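You operate a simulated robot arm through the tools that you are given. There is no shell and no other tool. Be economical: measure what you need, move in short steps, check, and stop when the job is done.

You are at the controls of a simulated two-armed robot. One attempt, no reset.

Task
Set the pole stand's bracket to the height on the card, clamp it and carry the stand to the pad.
Fine: hold the stand still while you work it; carry with both hands.

The check looks at the end state, three seconds after you hand in, the way a careful person would. Anything else that was tipped, shoved, dropped, spilled or broken makes it a failure.

Robot
Two 7-joint arms with two-finger parallel grippers on one trunk, on a base that drives. Base frame: it is fixed to the floor where the robot stands at the start and does not move with it; the origin is under the middle of the robot, x ahead of it, y to its left, z up. Lengths are in m, angles in degrees, forces in N, time in s.
The left shoulder is at the start at [0.07, 0.134, 1.201], the right one opposite. With the tool pointing down near the work surface each hand reaches from about 0.1 to 0.64 m from the robot's upright axis, wherever it stands, measured 20 degrees to its own side. Places, roughly: clamp lever [0.5, 0, 0.8]; bracket [0.6, 0, 0.9]; height card [0.7, 0.3, 0.8]; top of the foam pad [0.5, -0.9, 0.8]. Payload 1.57 kg a hand.
Tool frame (each hand has its own): the origin (TCP) lies between the finger pads and is the grasp point; the fingertips stand 0.03 m ahead of it; z points along the fingers, y is the line along which they close. Largest opening 0.08 m; finger width 0.017, thickness 0.012; the body of the gripper, 0.04 by 0.082 m, starts 0.08 m behind the TCP.
Orientation is told as [roll, pitch, yaw] about the base's x, y, z axes, in that order, counted from this pose: with the fingers straight down and closing along the base's y, the tool's x points along the base's -x, its y along +y and its z along -z.

Tools
- The arms move only by the tool apply_moves. It takes "left_steps", "right_steps" or both (then of equal length, played together; a hand with none holds still); each is a list of rows, each a list of 7 numbers: the gripper command, from -1 (fully open) to 1 (shut), values between in proportion, then the shift along the tool's x, y, z in m, then the turn, a rotation vector about the tool's x, y, z in degrees. In form: [[jaw, tx, ty, tz, ax, ay, az], ...]. A call has 1 to 12 rows; each row shifts and turns the commanded pose from where the row before left it, along the tool's axes as they then stand. Rows are played at 5 a second. More than 0.05 m and 8.6 degrees between two rows, or a gripper value outside its range, and nothing of the call is played. Where a pose cannot be reached the arm comes as near as it can. A force on the tool above 40 N (or 10 N above the force at the start of the call, whichever is more), or a blocked arm, ends the call early, and 0.2 s more pass. The fingers move at their own pace (about 0.153 m/s each) and stop on an object; they squeeze with about 37 N. The grip force told is the motor's: it shows also when the fingers shut on nothing. Time passes only in rows, and 0.2 s behind the last, so rows that do not move let the fingers close. It gives the time, the measured TCP pose, the force on the tool (base axes), the opening and the grip force at its end, in the units of the frame above (readings bear some noise).
- Cameras (640 x 400 px; columns grow to the right, rows downward): "scene" is now at [0.1333, -0.0079, 1.4255]; the picture's right is [-0.14, -0.99, 0.00], its down [-0.69, 0.10, -0.71] and it looks along [0.71, -0.10, -0.70] (base axes); focal length 257 px, centre (320, 200). "left" rides on the left gripper at [0.072, 0.007, -0.122] in its tool frame; the picture's right is [-0.09, 1.00, 0.00], its down [-0.84, -0.08, -0.54] and it looks along [-0.54, -0.05, 0.84] (tool axes); focal length 238 px, centre (320, 200). "right" rides on the right gripper at [0.072, -0.007, -0.122] in its tool frame; the picture's right is [0.09, 1.00, 0.00], its down [-0.84, 0.08, -0.54] and it looks along [-0.54, 0.05, 0.84] (tool axes); focal length 238 px, centre (320, 200). There is no depth. A picture from a camera that has moved, and an enlarged one, comes with that camera's place and axes in the base frame and with its lens. The place of the scene camera against the robot may be out by one fixed shift of up to 0.012 m in any direction.
- snapshot(camera): a new picture of that camera. It takes no simulated time.
- move_column(by): slides the trunk up (or, below 0, down) by that many m; the arms and the scene camera ride with it, the base frame stays. It gives what a move gives, with no picture.
- roll_base(legs): drives the robot by 1 to 6 legs, each [ahead, left, turn to the left] in m, m and degrees, along the robot's own axes; the way and the turn of a leg run together, so that a leg with both is an arc; at most 1.5 m and 180 degrees a leg. The arms and the cameras ride along, it lands a little off, and it stops where it bumps. It gives what a move gives.
- pan_tilt(pan, tilt): turns the head with the scene camera to pan (to the left, within 86 degrees either way) and tilt (down, from -29 to 69), counted from straight ahead of the robot. It gives what a move gives.
- close_up(camera, box): a new picture of the part [left, top, right, bottom] of that camera's present view, enlarged. It takes no simulated time.
- sign_off(): hands the job in; it is judged then, once.

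Work in short steps. Places have to be worked out from the pictures, the camera data and where the tool is seen: move nearer, look again, correct. Check each grasp and each placing, and mend what went wrong. You have 120 turns and 92 pictures in all, those below and enlarged ones among them. Open the grippers and draw the arms clear of the work before you hand the job in, unless the task says otherwise; then end with one line.

The tools are called after "Call:" as a command line: name --argument value ..., lists and objects as JSON in quotes. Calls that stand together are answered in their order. apply_moves: Moves the arms, as the interface text tells. Its arguments: {"type":"object","properties":{"left_steps":{"type":"array"},"right_steps":{"type":"array"}},"required":[]} The other tools are called the same way: move_column (by) slides the trunk up or down; roll_base (legs) drives the base; pan_tilt (pan, tilt) turns the head that bears the scene camera; snapshot (camera) takes a picture; close_up (camera, box) takes an enlarged picture of a part of a camera's view; sign_off () hands the job in.

At the start:

```text
t: 0.0
left_ee_pos: [0.5216, 0.1798, 1.1094]
left_orientation: [0.0, 0.0, 0.1]
left_contact_force: [-0.2, -0.1, -0.8]
left_gripper_width: 0.0802
left_finger_force: 0.0
right_ee_pos: [0.4142, -0.1764, 1.1451]
right_orientation: [0.0, -0.1, 0.1]
right_contact_force: [-0.1, 0.2, 0.2]
right_gripper_width: 0.0799
right_finger_force: 0.0
trunk travel left (down, up): [-0.775, 0.165]
robot x, y, heading: [-0.0009, 0.0015, 0.3]
head pan, tilt: [-7.8, 44.5]
```

scene: 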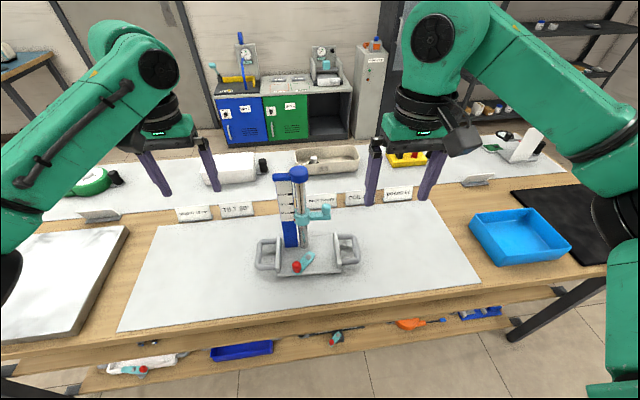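
right: 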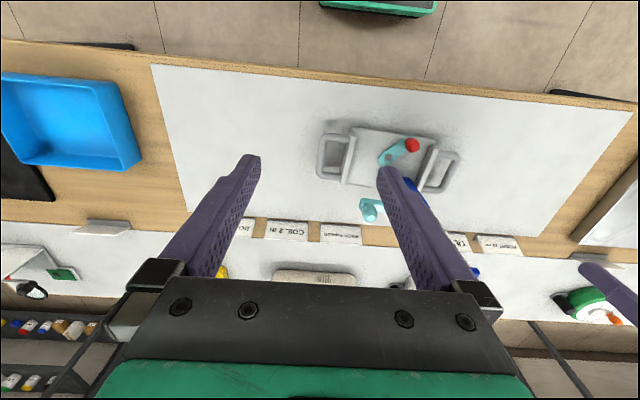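
left: 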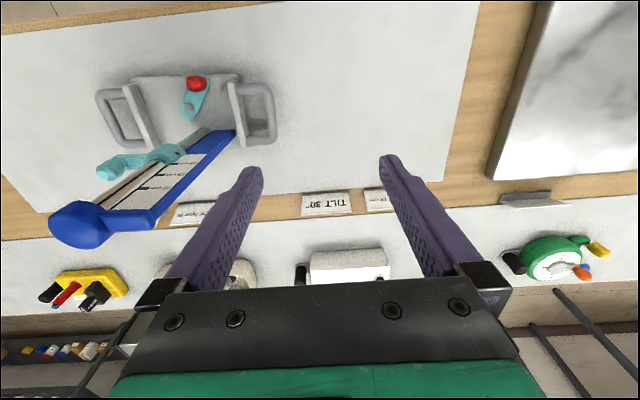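

The stand is in the middle with several cards behind it. I take enlarged views of the stand and the cards.

Call:
close_up --camera "scene" --box '[240, 150, 380, 290]'

Call:
close_up --camera "scene" --box '[160, 180, 270, 240]'

Call:
close_up --camera "scene" --box '[300, 180, 420, 240]'

Call:
close_up --camera "left" --box '[40, 60, 290, 260]'

```text
2.86 times, centred on (310, 220) of scene
camera zoom: at [0.1333, -0.0079, 1.4255], right [-0.14, -0.99, 0.0], down [-0.69, 0.1, -0.71], along [0.71, -0.1, -0.7], focal length 734 px, centre (349, 143)
```

zoom: 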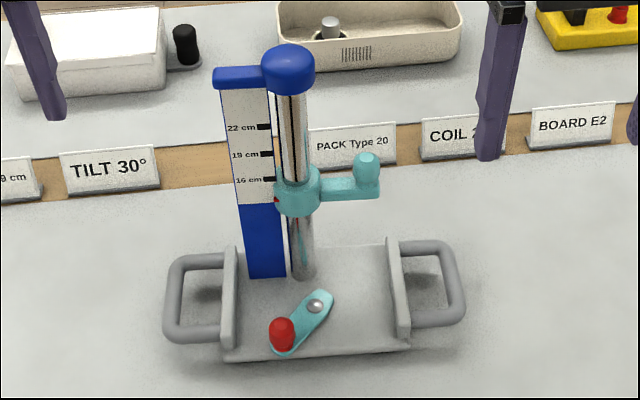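

```text
5.82 times, centred on (215, 210) of scene
camera zoom: at [0.1333, -0.0079, 1.4255], right [-0.14, -0.99, 0.0], down [-0.69, 0.1, -0.71], along [0.71, -0.1, -0.7], focal length 1495 px, centre (931, 142)
```

zoom: 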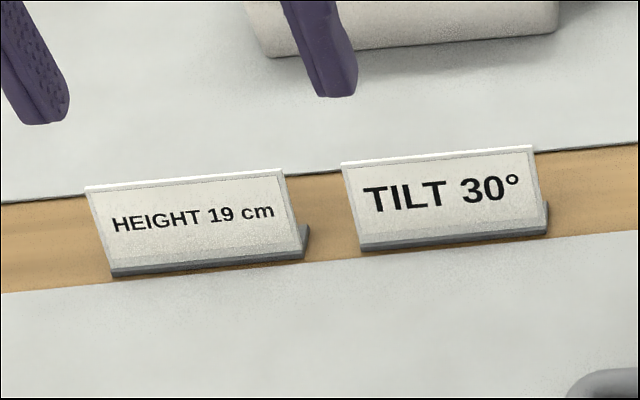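

```text
5.33 times, centred on (360, 210) of scene
camera zoom: at [0.1333, -0.0079, 1.4255], right [-0.14, -0.99, 0.0], down [-0.69, 0.1, -0.71], along [0.71, -0.1, -0.7], focal length 1371 px, centre (107, 147)
```

zoom: 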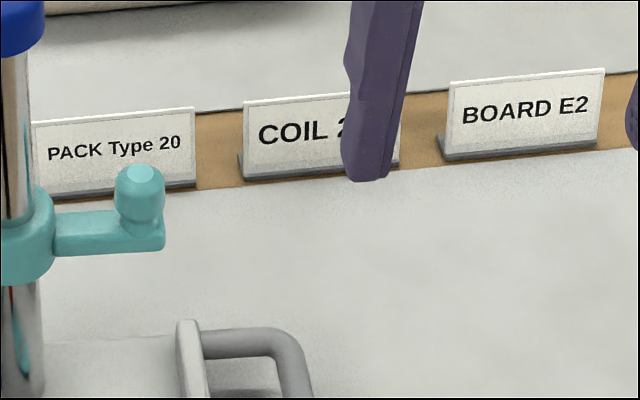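

```text
2.00 times, centred on (165, 160) of left
camera zoom: at [0.4492, 0.1858, 1.2317], right [0.09, 1.0, 0.0], down [0.84, -0.08, 0.54], along [0.54, -0.05, -0.84], focal length 477 px, centre (630, 280)
```

zoom: 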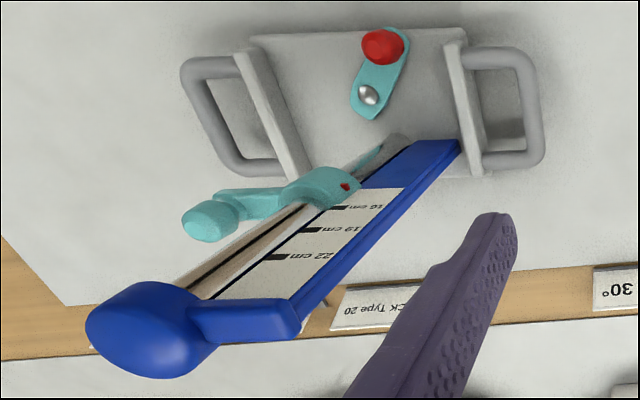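

The card says 19 cm; the bracket stands at about 16 cm. Next I look to the right for the pad.

Call:
pan_tilt --pan -60 --tilt 40

Call:
snapshot --camera "scene"

```text
t: 1.2
left_ee_pos: [0.5211, 0.1785, 1.1097]
left_orientation: [0.0, -0.1, 0.1]
left_contact_force: [0.1, 0.2, 0.9]
left_gripper_width: 0.0798
left_finger_force: 0.1
right_ee_pos: [0.4139, -0.1755, 1.1434]
right_orientation: [-0.1, -0.1, -0.1]
right_contact_force: [0.2, -0.1, 0.7]
right_gripper_width: 0.0799
right_finger_force: 0.1
trunk travel left (down, up): [-0.775, 0.165]
robot x, y, heading: [-0.0001, -0.0009, 0.1]
head pan, tilt: [-60.0, 40.0]
```

```text
84 pictures are left
camera scene: at [0.095, -0.0703, 1.4321], right [-0.87, -0.5, 0.0], down [-0.32, 0.56, -0.77], along [0.38, -0.66, -0.64], focal length 257 px, centre (320, 200)
```

scene: 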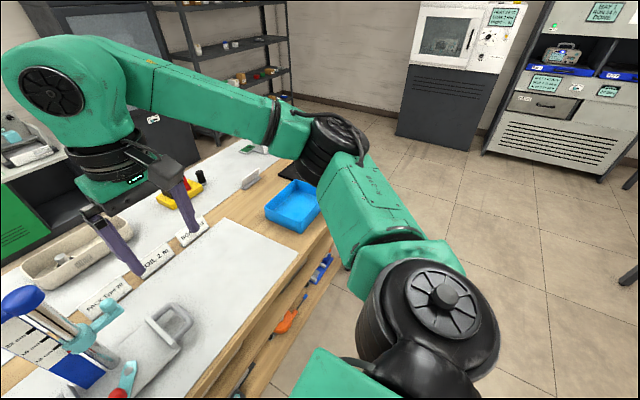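

The black mat at about [0.57, -0.85] is the pad, hidden behind the right arm from here. I turn the head back and bring the left hand over the left handle.

Call:
apply_moves --left_steps '[[-1, 0, -0.026, 0.036, 0, 0, 0], [-1, 0, -0.026, 0.036, 0, 0, 0], [-1, 0, -0.026, 0.036, 0, 0, 0]]'

Call:
pan_tilt --pan -3 --tilt 50

Call:
snapshot --camera "left"

Call:
close_up --camera "scene" --box '[240, 90, 400, 250]'

```text
t: 2.0
left_ee_pos: [0.522, 0.1, 1.0011]
left_orientation: [0.0, 0.0, 0.1]
left_contact_force: [-0.3, -0.4, 0.1]
left_gripper_width: 0.0802
left_finger_force: 0.1
right_ee_pos: [0.4148, -0.1765, 1.1435]
right_orientation: [0.0, 0.0, 0.0]
right_contact_force: [0.4, -0.7, -0.6]
right_gripper_width: 0.0798
right_finger_force: 0.0
trunk travel left (down, up): [-0.775, 0.165]
robot x, y, heading: [0.0018, -0.0, -0.0]
head pan, tilt: [-60.0, 40.0]
```

```text
t: 3.3
left_ee_pos: [0.5207, 0.1019, 1.0019]
left_orientation: [0.0, 0.0, 0.1]
left_contact_force: [0.3, 0.2, -0.8]
left_gripper_width: 0.0799
left_finger_force: 0.1
right_ee_pos: [0.4139, -0.1762, 1.1446]
right_orientation: [-0.1, -0.2, 0.0]
right_contact_force: [0.1, -0.2, 0.1]
right_gripper_width: 0.0799
right_finger_force: 0.1
trunk travel left (down, up): [-0.775, 0.165]
robot x, y, heading: [-0.0024, 0.0022, 0.1]
head pan, tilt: [-3.0, 50.0]
```

```text
83 pictures are left
camera left: at [0.4488, 0.1077, 1.124], right [0.09, 1.0, 0.0], down [0.84, -0.08, 0.54], along [0.54, -0.05, -0.84], focal length 238 px, centre (320, 200)
```

left: 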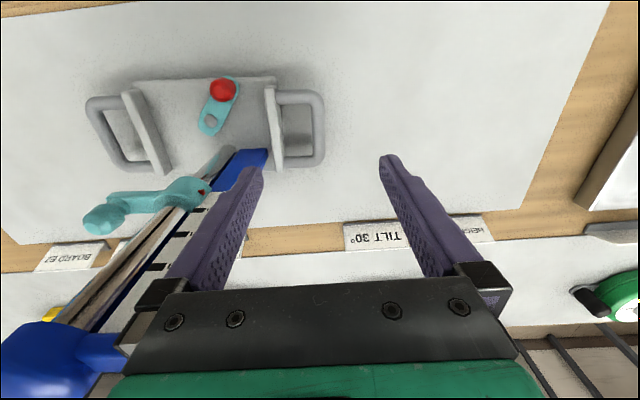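

```text
2.50 times, centred on (320, 170) of scene
camera zoom: at [0.1293, -0.0009, 1.4179], right [-0.05, -1.0, 0.0], down [-0.77, 0.04, -0.64], along [0.64, -0.03, -0.77], focal length 642 px, centre (320, 275)
```

zoom: 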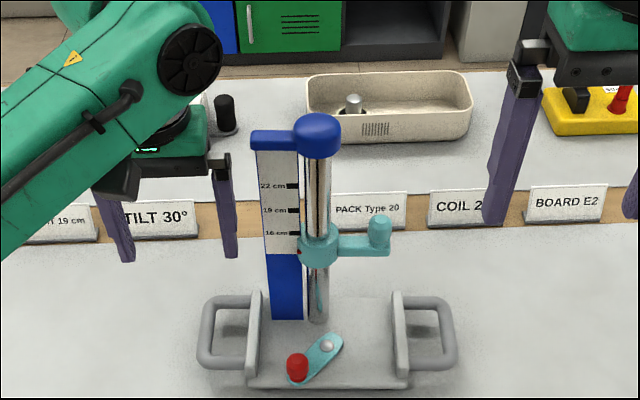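

The left handle's outer bar lies at about [0.533, 0.102], running along x, and the stand is yawed about -3 degrees. I narrow the left jaw and descend above the bar.

Call:
apply_moves --left_steps '[[-0.1, -0.006, 0, 0.04, 0, 0, 3], [-0.1, -0.006, 0, 0.04, 0, 0, 0], [-0.1, 0, 0, 0.02, 0, 0, 0]]'

Call:
snapshot --camera "left"

Call:
close_up --camera "scene" --box '[240, 120, 400, 260]'

```text
t: 4.1
left_ee_pos: [0.534, 0.1016, 0.9013]
left_orientation: [0.1, 0.0, -3.0]
left_contact_force: [-0.6, 0.6, 0.4]
left_gripper_width: 0.0438
left_finger_force: 0.1
right_ee_pos: [0.4132, -0.1751, 1.1446]
right_orientation: [0.1, 0.0, 0.0]
right_contact_force: [0.7, -0.2, -0.6]
right_gripper_width: 0.0799
right_finger_force: 0.2
trunk travel left (down, up): [-0.775, 0.165]
robot x, y, heading: [0.0008, 0.0002, 0.0]
head pan, tilt: [-3.0, 50.0]
```

```text
81 pictures are left
camera left: at [0.4614, 0.1112, 1.0234], right [0.14, 0.99, 0.0], down [0.83, -0.12, 0.54], along [0.54, -0.08, -0.84], focal length 238 px, centre (320, 200)
```

left: 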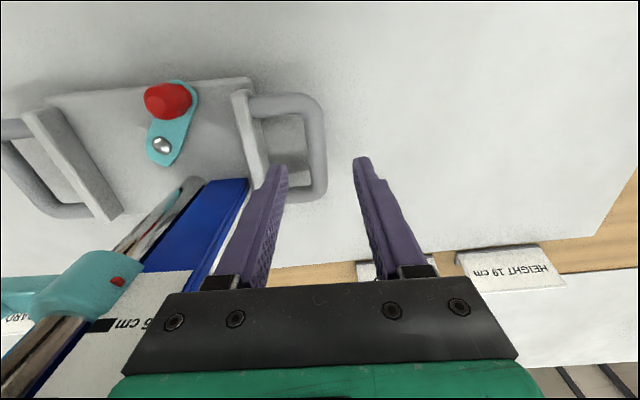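

```text
2.86 times, centred on (320, 190) of scene
camera zoom: at [0.129, -0.0007, 1.418], right [-0.05, -1.0, 0.0], down [-0.77, 0.04, -0.64], along [0.64, -0.03, -0.77], focal length 734 px, centre (320, 229)
```

zoom: 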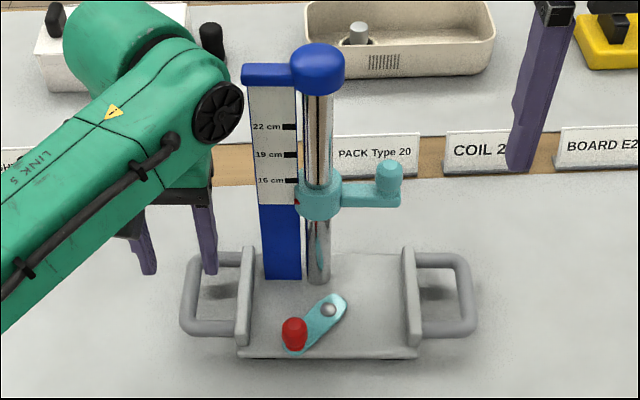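

The bar sits between the fingers at y about 0.101. I lower further and look again.

Call:
apply_moves --left_steps '[[-0.1, 0.003, 0, 0.03, 0, 0, 0], [-0.1, 0, 0, 0.01, 0, 0, 0]]'

Call:
snapshot --camera "left"

Call:
close_up --camera "scene" --box '[260, 180, 340, 260]'

```text
t: 4.7
left_ee_pos: [0.5307, 0.1016, 0.8606]
left_orientation: [0.0, 0.1, -2.9]
left_contact_force: [0.9, -0.6, 0.1]
left_gripper_width: 0.044
left_finger_force: 0.0
right_ee_pos: [0.4135, -0.176, 1.144]
right_orientation: [0.1, -0.1, 0.1]
right_contact_force: [0.3, -0.2, -0.3]
right_gripper_width: 0.0799
right_finger_force: 0.1
trunk travel left (down, up): [-0.775, 0.165]
robot x, y, heading: [0.0, 0.002, -0.1]
head pan, tilt: [-3.0, 50.0]
```

```text
79 pictures are left
camera left: at [0.4581, 0.1113, 0.983], right [0.14, 0.99, 0.0], down [0.83, -0.12, 0.54], along [0.54, -0.08, -0.84], focal length 238 px, centre (320, 200)
```

left: 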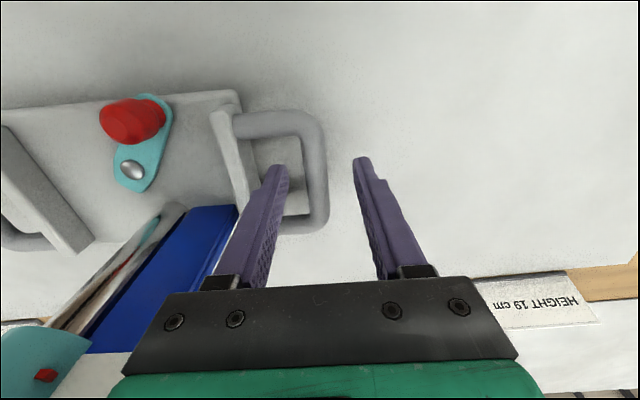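

```text
5.00 times, centred on (300, 220) of scene
camera zoom: at [0.1292, -0.0008, 1.418], right [-0.05, -1.0, 0.0], down [-0.77, 0.04, -0.64], along [0.64, -0.03, -0.77], focal length 1285 px, centre (420, 100)
```

zoom: 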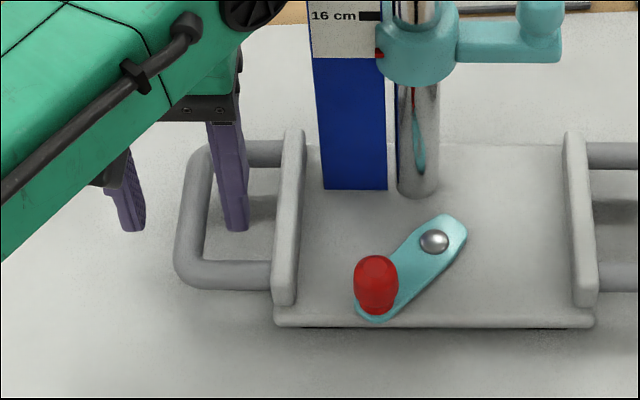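

The bar is centred between the fingers, height about 0.835. I lower to 0.841 and close gently.

Call:
apply_moves --left_steps '[[-0.1, 0, 0, 0.012, 0, 0, 0], [-0.1, 0, 0, 0.007, 0, 0, 0], [0.3, 0, 0, 0, 0, 0, 0]]'

Call:
snapshot --camera "left"

```text
t: 5.5
left_ee_pos: [0.5297, 0.1015, 0.8426]
left_orientation: [0.0, 0.0, -2.9]
left_contact_force: [-0.2, -0.2, -0.8]
left_gripper_width: 0.0281
left_finger_force: 0.1
right_ee_pos: [0.4146, -0.174, 1.1441]
right_orientation: [0.1, 0.0, 0.0]
right_contact_force: [0.3, -0.2, 0.8]
right_gripper_width: 0.0799
right_finger_force: 0.0
trunk travel left (down, up): [-0.775, 0.165]
robot x, y, heading: [0.0027, -0.0016, 0.1]
head pan, tilt: [-3.0, 50.0]
```

```text
77 pictures are left
camera left: at [0.4581, 0.1114, 0.9645], right [0.14, 0.99, 0.0], down [0.83, -0.12, 0.54], along [0.54, -0.08, -0.84], focal length 238 px, centre (320, 200)
```

left: 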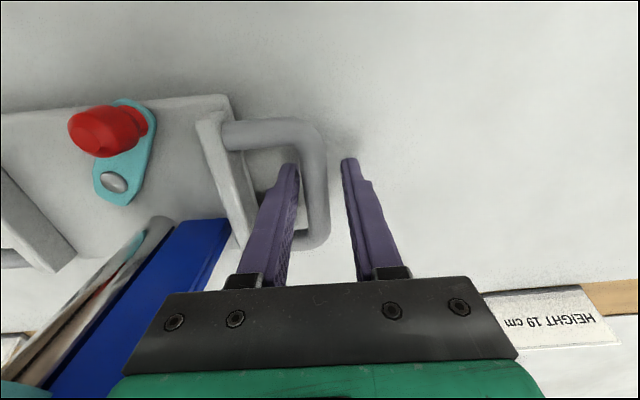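

The bar is nearer the inner finger; I shift 3 mm inward and close.

Call:
apply_moves --left_steps '[[0.3, 0, -0.003, 0, 0, 0, 0], [0.5, 0, 0, 0, 0, 0, 0], [1, 0, 0, 0, 0, 0, 0], [1, 0, 0, 0, 0, 0, 0]]'

Call:
close_up --camera "scene" --box '[260, 90, 400, 250]'

```text
t: 6.5
left_ee_pos: [0.5304, 0.0964, 0.8415]
left_orientation: [0.0, 0.0, -3.0]
left_contact_force: [-0.1, -0.3, 0.7]
left_gripper_width: 0.0154
left_finger_force: 31.3
right_ee_pos: [0.4143, -0.1745, 1.1435]
right_orientation: [0.0, 0.0, 0.0]
right_contact_force: [0.1, -0.2, 0.1]
right_gripper_width: 0.0802
right_finger_force: 0.0
trunk travel left (down, up): [-0.775, 0.165]
robot x, y, heading: [-0.0006, 0.0005, -0.1]
head pan, tilt: [-3.0, 50.0]
```

```text
2.50 times, centred on (330, 170) of scene
camera zoom: at [0.1292, -0.0008, 1.4179], right [-0.05, -1.0, 0.0], down [-0.77, 0.04, -0.64], along [0.64, -0.03, -0.77], focal length 642 px, centre (295, 275)
```

zoom: 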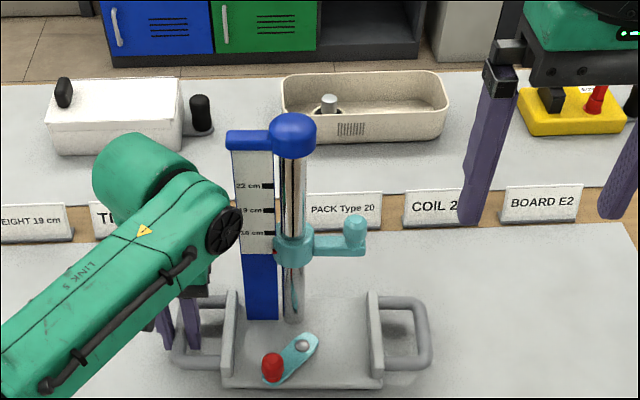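

The left hand holds the handle bar firmly (width 15 mm). The bracket's upright post is at roughly [0.55, -0.08, 0.98]; I tilt the right hand forward to approach it from the front, clear of the pole cap.

Call:
apply_moves --right_steps '[[0, 0, 0, 0, 0, -7.5, 0], [0, 0, 0, 0, 0, -7.5, 0], [0, 0, 0, 0, 0, -7.5, 0], [0, 0, 0, 0, 0, -7.5, 0], [0, 0, 0, 0, 0, -7.5, 0], [0, 0, 0, 0, 0, -7.5, 0]]'

Call:
snapshot --camera "right"

```text
t: 7.9
left_ee_pos: [0.5296, 0.0981, 0.8419]
left_orientation: [0.0, 0.0, -2.9]
left_contact_force: [-1.9, 0.5, -0.2]
left_gripper_width: 0.0154
left_finger_force: 30.8
right_ee_pos: [0.4145, -0.1746, 1.1452]
right_orientation: [0.0, -45.1, 0.0]
right_contact_force: [-0.6, -0.4, 0.0]
right_gripper_width: 0.0402
right_finger_force: 0.1
trunk travel left (down, up): [-0.775, 0.165]
robot x, y, heading: [-0.0004, 0.003, -0.3]
head pan, tilt: [-3.0, 50.0]
```

```text
75 pictures are left
camera right: at [0.2759, -0.1822, 1.1783], right [-0.07, 1.0, -0.07], down [0.2, 0.08, 0.98], along [0.98, 0.05, -0.21], focal length 238 px, centre (320, 200)
```

right: 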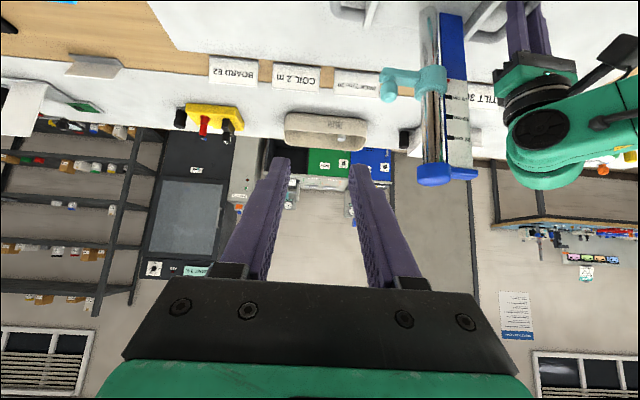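

The post is seen at about [0.55, -0.086, 0.967]. I move the right hand to a standoff along the approach line.

Call:
apply_moves --right_steps '[[0, 0.008, 0.0295, 0.025, 0, 0, 0], [0, 0.008, 0.0295, 0.025, 0, 0, 0], [0, 0.008, 0.0295, 0.025, 0, 0, 0], [0, 0, 0, 0.025, 0, 0, 0]]'

Call:
snapshot --camera "right"

Call:
close_up --camera "scene" --box '[260, 90, 400, 250]'

```text
t: 8.9
left_ee_pos: [0.5304, 0.0987, 0.8421]
left_orientation: [0.0, -0.1, -3.0]
left_contact_force: [0.2, 0.2, 0.2]
left_gripper_width: 0.0153
left_finger_force: 30.9
right_ee_pos: [0.467, -0.088, 1.0582]
right_orientation: [0.0, -45.1, 0.0]
right_contact_force: [0.5, -0.7, -0.3]
right_gripper_width: 0.0401
right_finger_force: 0.0
trunk travel left (down, up): [-0.775, 0.165]
robot x, y, heading: [0.001, 0.0009, 0.0]
head pan, tilt: [-3.0, 50.0]
```

```text
74 pictures are left
camera right: at [0.3301, -0.0949, 1.0925], right [-0.06, 1.0, -0.06], down [0.21, 0.08, 0.98], along [0.98, 0.05, -0.21], focal length 238 px, centre (320, 200)
```

right: 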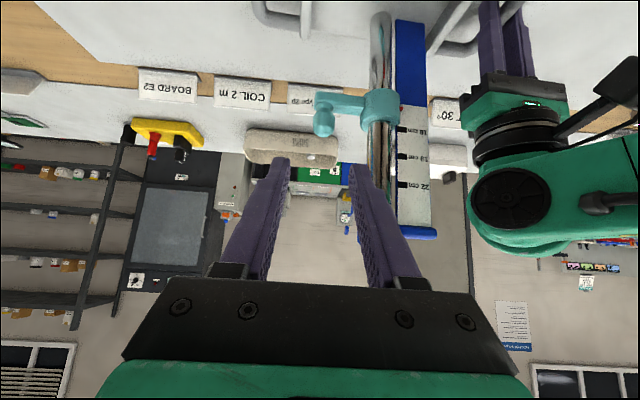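

```text
2.50 times, centred on (330, 170) of scene
camera zoom: at [0.1293, -0.0012, 1.4179], right [-0.05, -1.0, 0.0], down [-0.77, 0.04, -0.64], along [0.64, -0.03, -0.77], focal length 642 px, centre (295, 275)
```

zoom: 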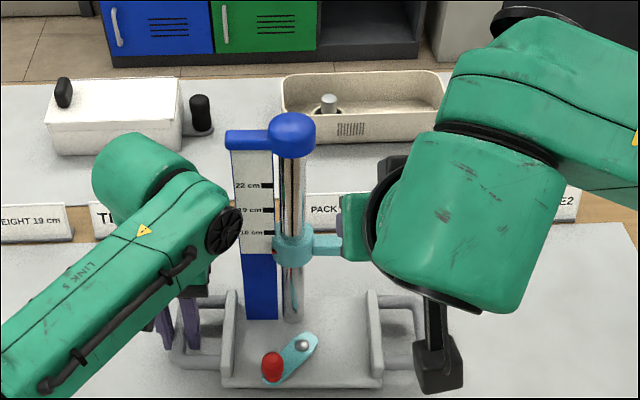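

The post is now straight ahead, about 0.13 m along the tool axis. I advance 0.09 and look.

Call:
apply_moves --right_steps '[[0, 0, 0.001, 0.03, 0, 0, 0], [0, 0.001, 0.001, 0.03, 0, 0, 0], [0, 0.001, 0.001, 0.03, 0, 0, 0]]'

Call:
snapshot --camera "right"

```text
t: 9.7
left_ee_pos: [0.5301, 0.0991, 0.8404]
left_orientation: [-0.1, 0.0, -2.8]
left_contact_force: [0.6, 0.0, 0.3]
left_gripper_width: 0.0152
left_finger_force: 30.9
right_ee_pos: [0.5311, -0.0854, 0.9919]
right_orientation: [0.1, -45.1, 0.0]
right_contact_force: [-0.1, 0.3, -0.1]
right_gripper_width: 0.04
right_finger_force: 0.1
trunk travel left (down, up): [-0.775, 0.165]
robot x, y, heading: [0.0004, -0.0015, -0.1]
head pan, tilt: [-3.0, 50.0]
```

```text
72 pictures are left
camera right: at [0.3931, -0.0914, 1.0253], right [-0.06, 1.0, -0.07], down [0.21, 0.08, 0.98], along [0.98, 0.05, -0.21], focal length 238 px, centre (320, 200)
```

right: 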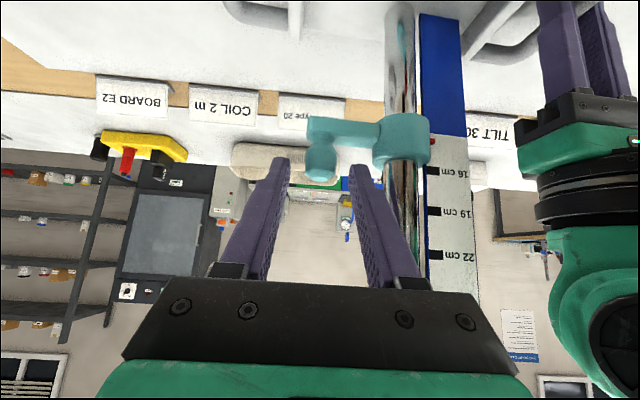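

The pointer reads about 14 cm now, so it must rise about 5 cm. To keep the fingers off the bracket arm I make the hand nearly level before gripping the post.

Call:
apply_moves --right_steps '[[0, 0, 0, -0.03, 0, 0, 0], [0, 0, 0, 0, 0, -7.5, 0], [0, 0, 0, 0, 0, -7.5, 0], [0, 0, 0, 0, 0, -7.5, 0], [0, 0, 0, 0, 0, -7.5, 0]]'

Call:
snapshot --camera "right"

```text
t: 10.9
left_ee_pos: [0.5302, 0.1009, 0.8409]
left_orientation: [-0.2, 0.0, -2.9]
left_contact_force: [1.1, 1.0, 1.0]
left_gripper_width: 0.0152
left_finger_force: 31.5
right_ee_pos: [0.5086, -0.0811, 1.0133]
right_orientation: [-0.5, -75.1, 0.5]
right_contact_force: [-0.2, 0.3, -0.2]
right_gripper_width: 0.0403
right_finger_force: 0.0
trunk travel left (down, up): [-0.775, 0.165]
robot x, y, heading: [-0.0003, 0.0015, -0.1]
head pan, tilt: [-3.0, 50.0]
```

```text
71 pictures are left
camera right: at [0.3718, -0.0888, 0.9742], right [-0.02, 1.0, -0.09], down [-0.31, 0.08, 0.95], along [0.95, 0.05, 0.31], focal length 238 px, centre (320, 200)
```

right: 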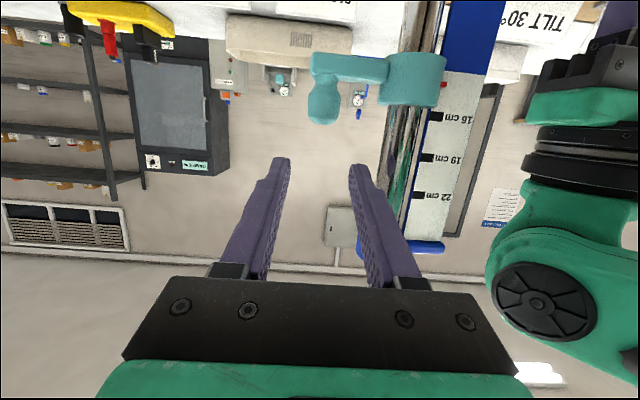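

The post is seen at [0.56, -0.083, 0.962]. I come down first and then forward around it.

Call:
apply_moves --right_steps '[[0, 0.018, -0.001, 0, 0, 0, 0], [0, 0.018, -0.001, 0, 0, 0, 0], [0, 0, 0, 0.025, 0, 0, 0]]'

Call:
snapshot --camera "right"

Call:
close_up --camera "scene" --box '[260, 90, 400, 250]'

```text
t: 11.7
left_ee_pos: [0.5307, 0.0983, 0.8426]
left_orientation: [0.0, 0.0, -2.9]
left_contact_force: [-0.3, -0.6, 0.4]
left_gripper_width: 0.0155
left_finger_force: 31.1
right_ee_pos: [0.5232, -0.0858, 0.9709]
right_orientation: [0.0, -75.1, -0.1]
right_contact_force: [0.9, -0.1, 0.2]
right_gripper_width: 0.04
right_finger_force: 0.0
trunk travel left (down, up): [-0.775, 0.165]
robot x, y, heading: [-0.0044, 0.0023, -0.2]
head pan, tilt: [-3.0, 50.0]
```

```text
70 pictures are left
camera right: at [0.3865, -0.0929, 0.9321], right [-0.02, 1.0, -0.09], down [-0.31, 0.08, 0.95], along [0.95, 0.05, 0.31], focal length 238 px, centre (320, 200)
```

right: 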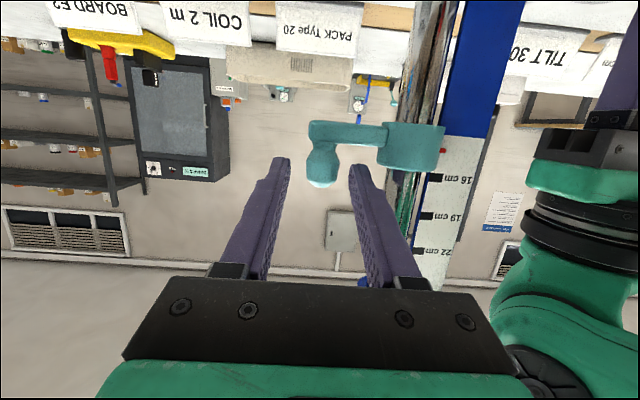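

```text
2.50 times, centred on (330, 170) of scene
camera zoom: at [0.1293, -0.0008, 1.418], right [-0.05, -1.0, 0.0], down [-0.77, 0.04, -0.64], along [0.64, -0.03, -0.77], focal length 642 px, centre (295, 275)
```

zoom: 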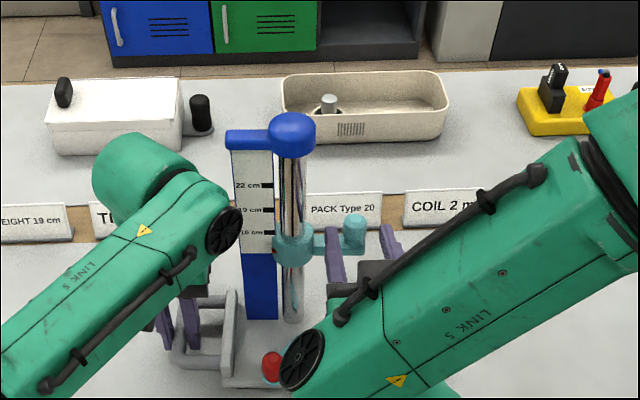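

The fingers straddle the post. I advance 0.036 and close.

Call:
apply_moves --right_steps '[[0, 0, 0.001, 0.018, 0, 0, 0], [0, 0, 0, 0.018, 0, 0, 0], [0.5, 0, 0, 0, 0, 0, 0], [1, 0, 0, 0, 0, 0, 0], [1, 0, 0, 0, 0, 0, 0]]'

Call:
snapshot --camera "right"

```text
t: 12.9
left_ee_pos: [0.5299, 0.0989, 0.8424]
left_orientation: [0.0, -0.1, -2.9]
left_contact_force: [0.1, -0.4, 0.7]
left_gripper_width: 0.0153
left_finger_force: 31.0
right_ee_pos: [0.5594, -0.0837, 0.9614]
right_orientation: [0.1, -75.1, 0.0]
right_contact_force: [-1.5, 0.8, 0.8]
right_gripper_width: 0.023
right_finger_force: 35.9
trunk travel left (down, up): [-0.775, 0.165]
robot x, y, heading: [-0.0001, 0.0011, -0.1]
head pan, tilt: [-3.0, 50.0]
```

```text
68 pictures are left
camera right: at [0.4214, -0.091, 0.9229], right [-0.02, 1.0, -0.09], down [-0.31, 0.08, 0.95], along [0.95, 0.05, 0.3], focal length 238 px, centre (320, 200)
```

right: 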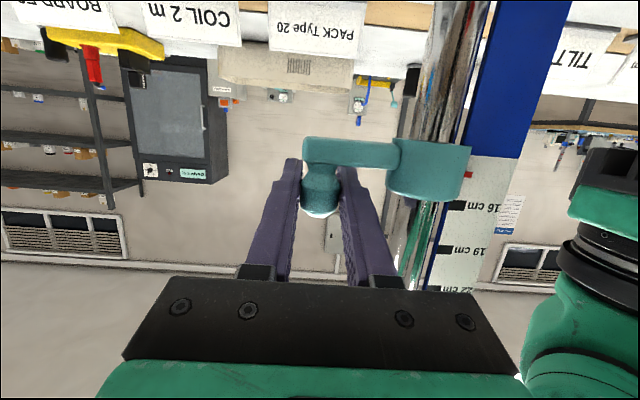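

The post is gripped (23 mm). I try raising 1 cm straight up, watching the forces.

Call:
apply_moves --right_steps '[[1, -0.00483, 0, -0.0013, 0, 0, 0], [1, -0.00483, 0, -0.0013, 0, 0, 0]]'

Call:
snapshot --camera "right"

```text
t: 13.5
left_ee_pos: [0.5308, 0.0949, 0.8432]
left_orientation: [-0.4, -0.1, -3.1]
left_contact_force: [0.7, -14.3, 14.4]
left_gripper_width: 0.0155
left_finger_force: 31.4
right_ee_pos: [0.5575, -0.0831, 0.9698]
right_orientation: [0.1, -74.5, 0.2]
right_contact_force: [-0.9, 14.1, -18.8]
right_gripper_width: 0.0232
right_finger_force: 35.1
trunk travel left (down, up): [-0.775, 0.165]
robot x, y, heading: [0.0024, -0.0012, 0.1]
head pan, tilt: [-3.0, 50.0]
```

```text
67 pictures are left
camera right: at [0.4196, -0.0909, 0.9316], right [-0.03, 1.0, -0.09], down [-0.3, 0.08, 0.95], along [0.95, 0.05, 0.3], focal length 238 px, centre (320, 200)
```

right: 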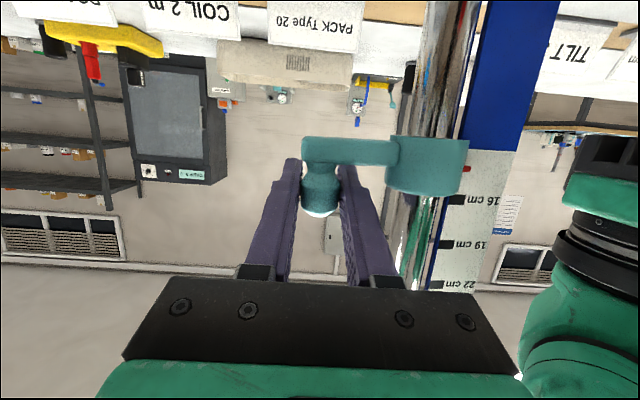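

The bracket is clamped (19 N, pointer unmoved), so the lever must be loosened first. I lower back the same centimetre.

Call:
apply_moves --right_steps '[[1, 0.00483, 0, 0.0013, 0, 0, 0], [1, 0.00483, 0, 0.0013, 0, 0, 0], [1, 0, 0, 0, 0, 0, 0]]'

Call:
close_up --camera "scene" --box '[260, 90, 400, 250]'

Call:
snapshot --camera "left"

```text
t: 14.3
left_ee_pos: [0.5289, 0.0988, 0.8427]
left_orientation: [0.1, 0.1, -2.9]
left_contact_force: [4.5, -12.5, 5.6]
left_gripper_width: 0.0154
left_finger_force: 31.1
right_ee_pos: [0.5591, -0.084, 0.9632]
right_orientation: [0.3, -75.2, -0.3]
right_contact_force: [-3.5, 13.5, -4.0]
right_gripper_width: 0.023
right_finger_force: 35.2
trunk travel left (down, up): [-0.775, 0.165]
robot x, y, heading: [-0.0032, -0.0017, -0.2]
head pan, tilt: [-3.0, 50.0]
```

```text
2.50 times, centred on (330, 170) of scene
camera zoom: at [0.1292, -0.0005, 1.4181], right [-0.05, -1.0, 0.0], down [-0.77, 0.04, -0.64], along [0.64, -0.03, -0.77], focal length 642 px, centre (295, 275)
```

zoom: 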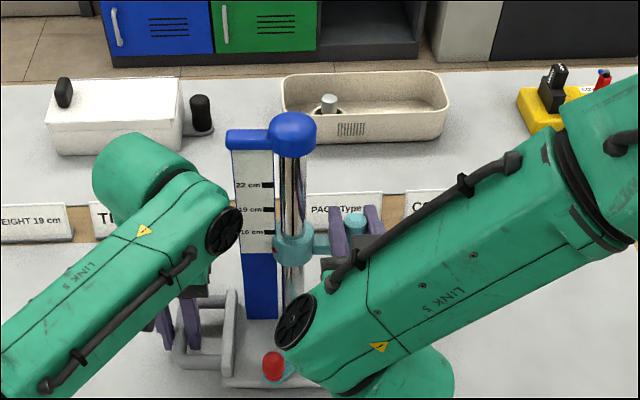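

```text
65 pictures are left
camera left: at [0.4581, 0.1087, 0.9645], right [0.14, 0.99, 0.0], down [0.83, -0.12, 0.54], along [0.54, -0.08, -0.84], focal length 238 px, centre (320, 200)
```

left: 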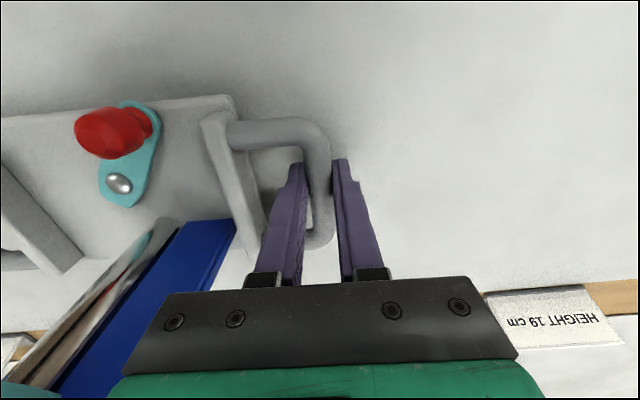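

The lever is partly under the right wrist, so I will regrip the post from the right side, leaving the front free for the left hand. I release the post and back off.

Call:
apply_moves --right_steps '[[0, 0, 0, 0, 0, 0, 0], [0, 0, 0, 0, 0, 0, 0], [0, 0, 0, -0.04, 0, 0, 0], [0, 0, 0, -0.04, 0, 0, 0], [0, -0.03, -0.04, -0.02, 0, 0, 0], [0, -0.03, -0.04, 0, 0, 0, 0], [0, 0, -0.04, 0, 0, 0, 0]]'

Call:
apply_moves --right_steps '[[0, 0, 0, 0, -7.245, 0, -1.94], [0, 0, 0, 0, -7.245, 0, -1.94], [0, 0, 0, 0, -7.245, 0, -1.94], [0, 0, 0, 0, -7.245, 0, -1.94], [0, 0, 0, 0, -7.245, 0, -1.94], [0, 0, 0, 0, -7.245, 0, -1.94]]'

Call:
snapshot --camera "scene"

```text
refused: row 5 steps farther than a row can; nothing moved
```

```text
t: 14.9
left_ee_pos: [0.5292, 0.1094, 0.8402]
left_orientation: [0.9, 0.6, -2.1]
left_contact_force: [-3.3, 4.5, -5.4]
left_gripper_width: 0.0156
left_finger_force: 30.6
right_ee_pos: [0.5505, -0.0347, 1.0033]
right_orientation: [-2.9, -74.9, 15.1]
right_contact_force: [3.8, -4.1, 0.2]
right_gripper_width: 0.0449
right_finger_force: 2.7
right hand out of reach, approached as far as the arm can: row 1, 2, 3
trunk travel left (down, up): [-0.775, 0.165]
robot x, y, heading: [0.0009, -0.0027, 0.0]
head pan, tilt: [-3.0, 50.0]
stopped in row 3 (right hand): the force on the tool passed its limit (the readings are from after the stop); the commanded pose is now the measured one
```

```text
64 pictures are left
camera scene: at [0.129, 0.0004, 1.4179], right [-0.05, -1.0, 0.0], down [-0.77, 0.04, -0.64], along [0.64, -0.03, -0.77], focal length 257 px, centre (320, 200)
```

scene: 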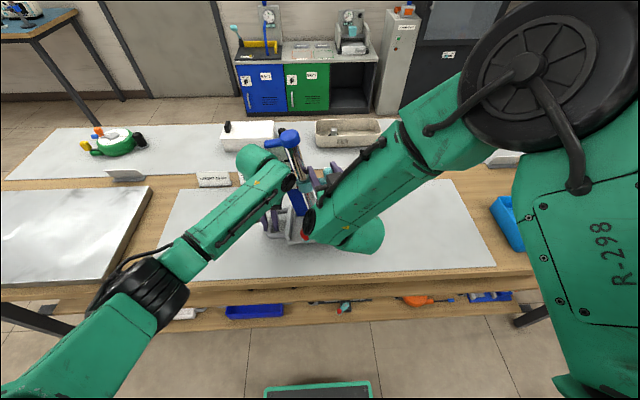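

I should not have chained those calls: the first was refused and the turn was played while gripping, moving the stand. I look closely before any further motion.

Call:
close_up --camera "scene" --box '[240, 110, 400, 260]'

Call:
snapshot --camera "right"

Call:
snapshot --camera "left"

```text
2.67 times, centred on (320, 185) of scene
camera zoom: at [0.129, 0.0004, 1.4179], right [-0.05, -1.0, 0.0], down [-0.77, 0.04, -0.64], along [0.64, -0.03, -0.77], focal length 685 px, centre (320, 240)
```

zoom: 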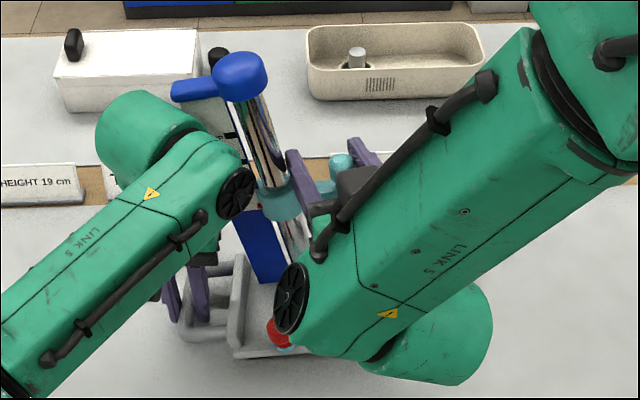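

```text
62 pictures are left
camera right: at [0.4171, -0.0705, 0.9637], right [-0.23, 0.97, -0.1], down [-0.32, 0.02, 0.95], along [0.92, 0.25, 0.3], focal length 238 px, centre (320, 200)
```

right: 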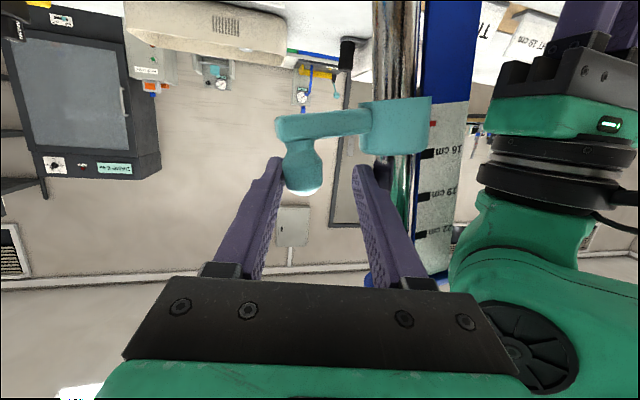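

```text
61 pictures are left
camera left: at [0.4584, 0.1169, 0.9625], right [0.13, 0.99, 0.01], down [0.84, -0.12, 0.53], along [0.53, -0.06, -0.85], focal length 238 px, centre (320, 200)
```

left: 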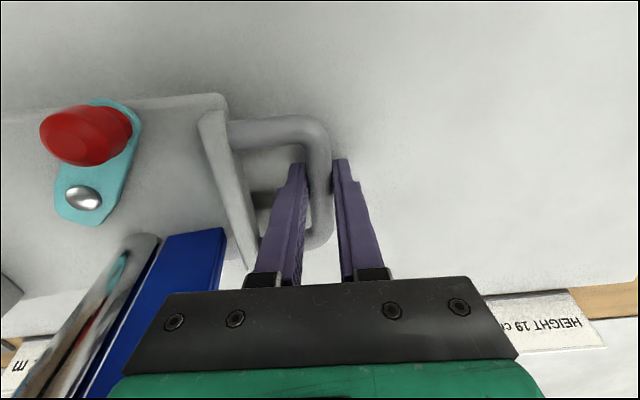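

The stand leans left, held by the right hand's outer finger against the post. I move the right hand slowly back along the way it came so that the stand settles under control.

Call:
apply_moves --right_steps '[[-0.1, 0.004, -0.0062, 0.0008, 1.8, 0, 0.49], [-0.1, 0.004, -0.0062, 0.0008, 1.8, 0, 0.49], [-0.1, 0.004, -0.0062, 0.0008, 1.8, 0, 0.49]]'

Call:
snapshot --camera "right"

```text
t: 15.7
left_ee_pos: [0.532, 0.1078, 0.841]
left_orientation: [0.7, 0.5, -2.2]
left_contact_force: [-0.9, 1.8, -4.5]
left_gripper_width: 0.0155
left_finger_force: 31.5
right_ee_pos: [0.5536, -0.0536, 0.9894]
right_orientation: [-2.2, -75.0, 9.0]
right_contact_force: [0.3, -2.0, -0.1]
right_gripper_width: 0.046
right_finger_force: 1.0
trunk travel left (down, up): [-0.775, 0.165]
robot x, y, heading: [0.0006, 0.0003, -0.0]
head pan, tilt: [-3.0, 50.0]
```

```text
60 pictures are left
camera right: at [0.4176, -0.0768, 0.9507], right [-0.14, 0.99, -0.1], down [-0.31, 0.05, 0.95], along [0.94, 0.16, 0.3], focal length 238 px, centre (320, 200)
```

right: 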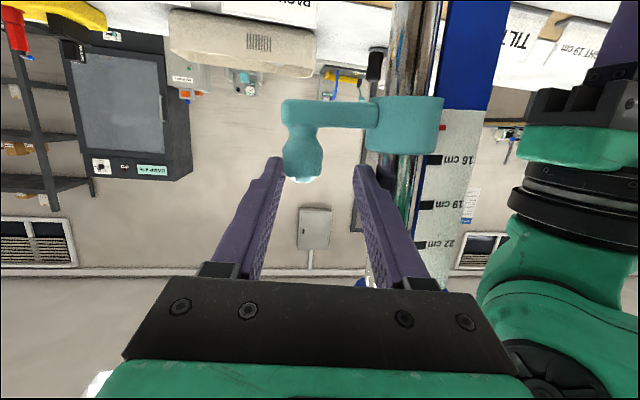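

Working: the stand follows the finger back under low force. I continue.

Call:
apply_moves --right_steps '[[-0.1, 0.004, -0.0062, 0.0008, 1.8, 0, 0.49], [-0.1, 0.004, -0.0062, 0.0008, 1.8, 0, 0.49], [-0.1, 0.004, -0.0062, 0.0008, 1.8, 0, 0.49], [-0.1, 0.004, -0.0062, 0, 1.8, 0, 0.49]]'

Call:
snapshot --camera "right"

Call:
close_up --camera "scene" --box '[240, 110, 400, 260]'

```text
t: 16.7
left_ee_pos: [0.5312, 0.1077, 0.8429]
left_orientation: [0.7, 0.3, -2.2]
left_contact_force: [3.0, -0.1, 8.9]
left_gripper_width: 0.0154
left_finger_force: 31.3
right_ee_pos: [0.5524, -0.0769, 0.9738]
right_orientation: [-2.4, -75.0, 1.6]
right_contact_force: [0.8, 0.7, 0.2]
right_gripper_width: 0.0447
right_finger_force: 0.0
trunk travel left (down, up): [-0.775, 0.165]
robot x, y, heading: [-0.001, 0.0035, 0.1]
head pan, tilt: [-3.0, 50.0]
```

```text
59 pictures are left
camera right: at [0.4143, -0.0837, 0.9356], right [-0.01, 0.99, -0.1], down [-0.31, 0.09, 0.95], along [0.95, 0.04, 0.3], focal length 238 px, centre (320, 200)
```

right: 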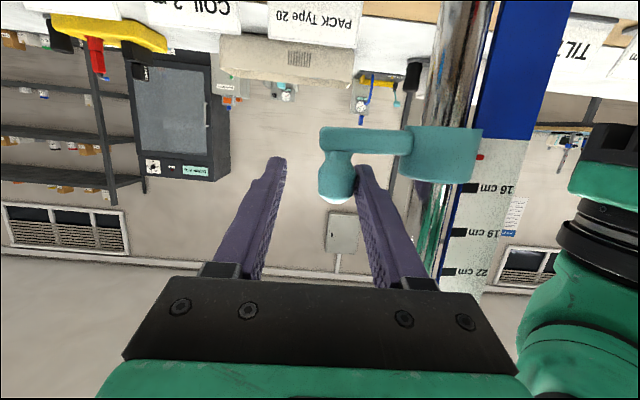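

```text
2.67 times, centred on (320, 185) of scene
camera zoom: at [0.1288, -0.0009, 1.4181], right [-0.05, -1.0, 0.0], down [-0.76, 0.04, -0.64], along [0.64, -0.03, -0.77], focal length 685 px, centre (320, 240)
```

zoom: 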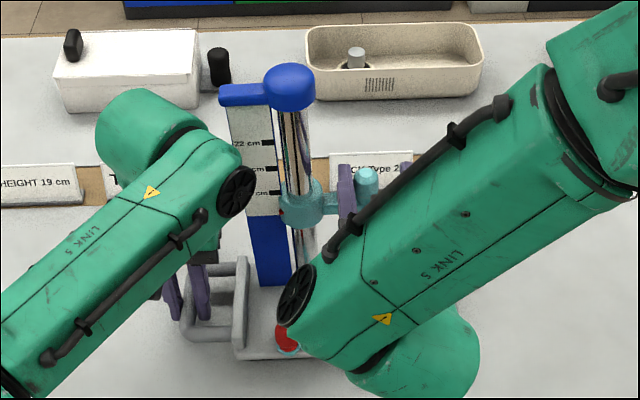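

The stand is upright again, about 1 cm left of where it was. I clear the inner finger from the post and pull the right hand straight back, alone in this call.

Call:
apply_moves --right_steps '[[-0.1, 0, 0.004, 0, 0, 0, 0], [-0.1, 0, 0.004, -0.005, 0, 0, 0], [-0.1, 0, 0, -0.04, 0, 0, 0], [-0.1, 0, 0, -0.04, 0, 0, 0]]'

Call:
snapshot --camera "right"

Call:
snapshot --camera "left"

```text
t: 17.7
left_ee_pos: [0.5295, 0.1084, 0.8413]
left_orientation: [0.7, 0.4, -2.1]
left_contact_force: [-1.1, 0.7, 4.4]
left_gripper_width: 0.0154
left_finger_force: 31.5
right_ee_pos: [0.4674, -0.0697, 0.997]
right_orientation: [-2.4, -75.1, 1.7]
right_contact_force: [-0.3, 0.0, -0.3]
right_gripper_width: 0.044
right_finger_force: 0.1
trunk travel left (down, up): [-0.775, 0.165]
robot x, y, heading: [0.0031, -0.0008, -0.1]
head pan, tilt: [-3.0, 50.0]
```

```text
57 pictures are left
camera right: at [0.3315, -0.0748, 0.958], right [-0.01, 0.99, -0.1], down [-0.31, 0.09, 0.95], along [0.95, 0.04, 0.3], focal length 238 px, centre (320, 200)
```

right: 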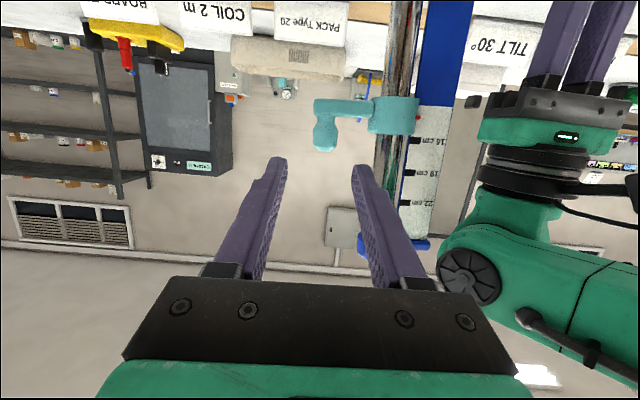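

```text
56 pictures are left
camera left: at [0.458, 0.1158, 0.9634], right [0.13, 0.99, 0.01], down [0.84, -0.11, 0.53], along [0.53, -0.06, -0.84], focal length 238 px, centre (320, 200)
```

left: 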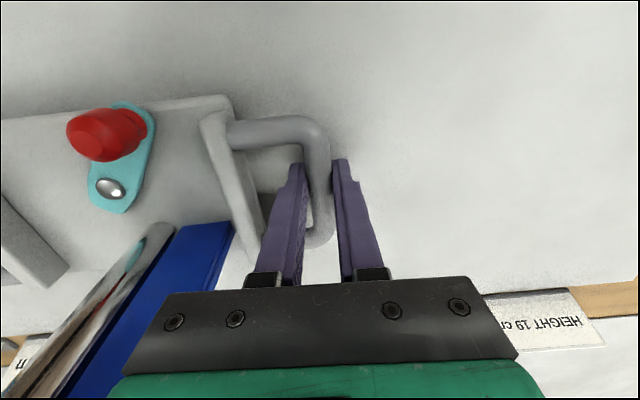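

Stand is fine and upright. I move the right hand out to the right and up first.

Call:
apply_moves --right_steps '[[-0.1, -0.02, -0.042, 0, 0, 0, 0], [-0.1, -0.02, -0.042, 0, 0, 0, 0], [-0.1, -0.02, -0.042, 0, 0, 0, 0], [-0.1, 0, -0.045, 0, 0, 0, 0]]'

```text
t: 18.7
left_ee_pos: [0.5282, 0.1063, 0.8425]
left_orientation: [0.7, 0.2, -2.3]
left_contact_force: [-2.1, -1.9, 5.9]
left_gripper_width: 0.0152
left_finger_force: 31.7
right_ee_pos: [0.4871, -0.199, 1.0844]
right_orientation: [-2.6, -74.7, 2.0]
right_contact_force: [0.6, 0.4, 0.8]
right_gripper_width: 0.0439
right_finger_force: 0.1
right hand out of reach, approached as far as the arm can: row 3, 4
trunk travel left (down, up): [-0.775, 0.165]
robot x, y, heading: [0.0002, -0.0011, -0.2]
head pan, tilt: [-3.0, 50.0]
```

I try the yaw turn in the free space, in small rows.

Call:
apply_moves --right_steps '[[-0.1, 0, 0, 0, -7.245, 0, -1.94], [-0.1, 0, 0, 0, -7.245, 0, -1.94], [-0.1, 0, 0, 0, -7.245, 0, -1.94], [-0.1, 0, 0, 0, -7.245, 0, -1.94]]'

```text
t: 19.7
left_ee_pos: [0.5305, 0.1068, 0.8397]
left_orientation: [0.8, 0.3, -2.0]
left_contact_force: [-1.1, -2.3, 3.6]
left_gripper_width: 0.0153
left_finger_force: 31.1
right_ee_pos: [0.4855, -0.2089, 1.0845]
right_orientation: [-0.4, -75.2, 25.2]
right_contact_force: [0.0, 0.4, -0.3]
right_gripper_width: 0.0441
right_finger_force: 0.1
right hand out of reach, approached as far as the arm can: row 4
trunk travel left (down, up): [-0.775, 0.165]
robot x, y, heading: [-0.0009, 0.0024, -0.1]
head pan, tilt: [-3.0, 50.0]
```

The wrist nears its limit this way. I instead bring the fingers back to pointing down, then yaw to close along x, and use only a mild tilt.

Call:
apply_moves --right_steps '[[-0.1, 0, 0, 0, 0, 7.5, 0], [-0.1, 0, 0, 0, 0, 7.5, 0], [-0.1, 0, 0, 0, 0, 7.5, 0], [-0.1, 0, 0, 0, 0, 7.5, 0], [-0.1, 0, 0, 0, 0, 7.5, 0], [-0.1, 0, 0, 0, 0, 7.5, 0], [-0.1, 0, 0, 0, 0, 7.5, 0], [-0.1, 0, 0, 0, 0, 7.5, 0], [-0.1, 0, 0, 0, 0, 7.5, 0], [-0.1, 0, 0, 0, 0, 7.5, 0]]'

```text
t: 21.9
left_ee_pos: [0.5293, 0.109, 0.8409]
left_orientation: [0.8, 0.4, -2.0]
left_contact_force: [-0.1, 0.1, 5.7]
left_gripper_width: 0.0155
left_finger_force: 30.4
right_ee_pos: [0.4853, -0.2084, 1.0846]
right_orientation: [0.0, -15.1, 24.2]
right_contact_force: [0.6, -0.6, 0.7]
right_gripper_width: 0.0441
right_finger_force: 0.1
right hand out of reach, approached as far as the arm can: row 1, 9, 10
trunk travel left (down, up): [-0.775, 0.165]
robot x, y, heading: [-0.0005, 0.0026, 0.0]
head pan, tilt: [-3.0, 50.0]
```

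Now I yaw the hand the other way, toward -90 degrees, checking for limits.

Call:
apply_moves --right_steps '[[-0.1, 0, 0, 0, 0, 0, 8], [-0.1, 0, 0, 0, 0, 0, 8], [-0.1, 0, 0, 0, 0, 0, 8], [-0.1, 0, 0, 0, 0, 5, 8], [-0.1, 0, 0, 0, 0, 5, 8], [-0.1, 0, 0, 0, 0, 5, 8]]'

```text
refused: row 4 steps farther than a row can; nothing moved
```

Call:
apply_moves --right_steps '[[-0.1, 0, 0, 0, 0, 0, 8], [-0.1, 0, 0, 0, 0, 0, 8], [-0.1, 0, 0, 0, 0, 0, 8], [-0.1, 0, 0, 0, 0, 5, 5], [-0.1, 0, 0, 0, 0, 5, 5], [-0.1, 0, 0, 0, 0, 5, 5]]'

```text
t: 23.3
left_ee_pos: [0.5301, 0.1092, 0.8408]
left_orientation: [0.7, 0.4, -2.1]
left_contact_force: [-0.2, 1.1, 5.0]
left_gripper_width: 0.0151
left_finger_force: 31.8
right_ee_pos: [0.4859, -0.2056, 1.0845]
right_orientation: [7.3, 2.9, -13.9]
right_contact_force: [0.0, 0.2, -0.5]
right_gripper_width: 0.044
right_finger_force: 0.1
trunk travel left (down, up): [-0.775, 0.165]
robot x, y, heading: [-0.0024, -0.0018, 0.2]
head pan, tilt: [-3.0, 50.0]
```

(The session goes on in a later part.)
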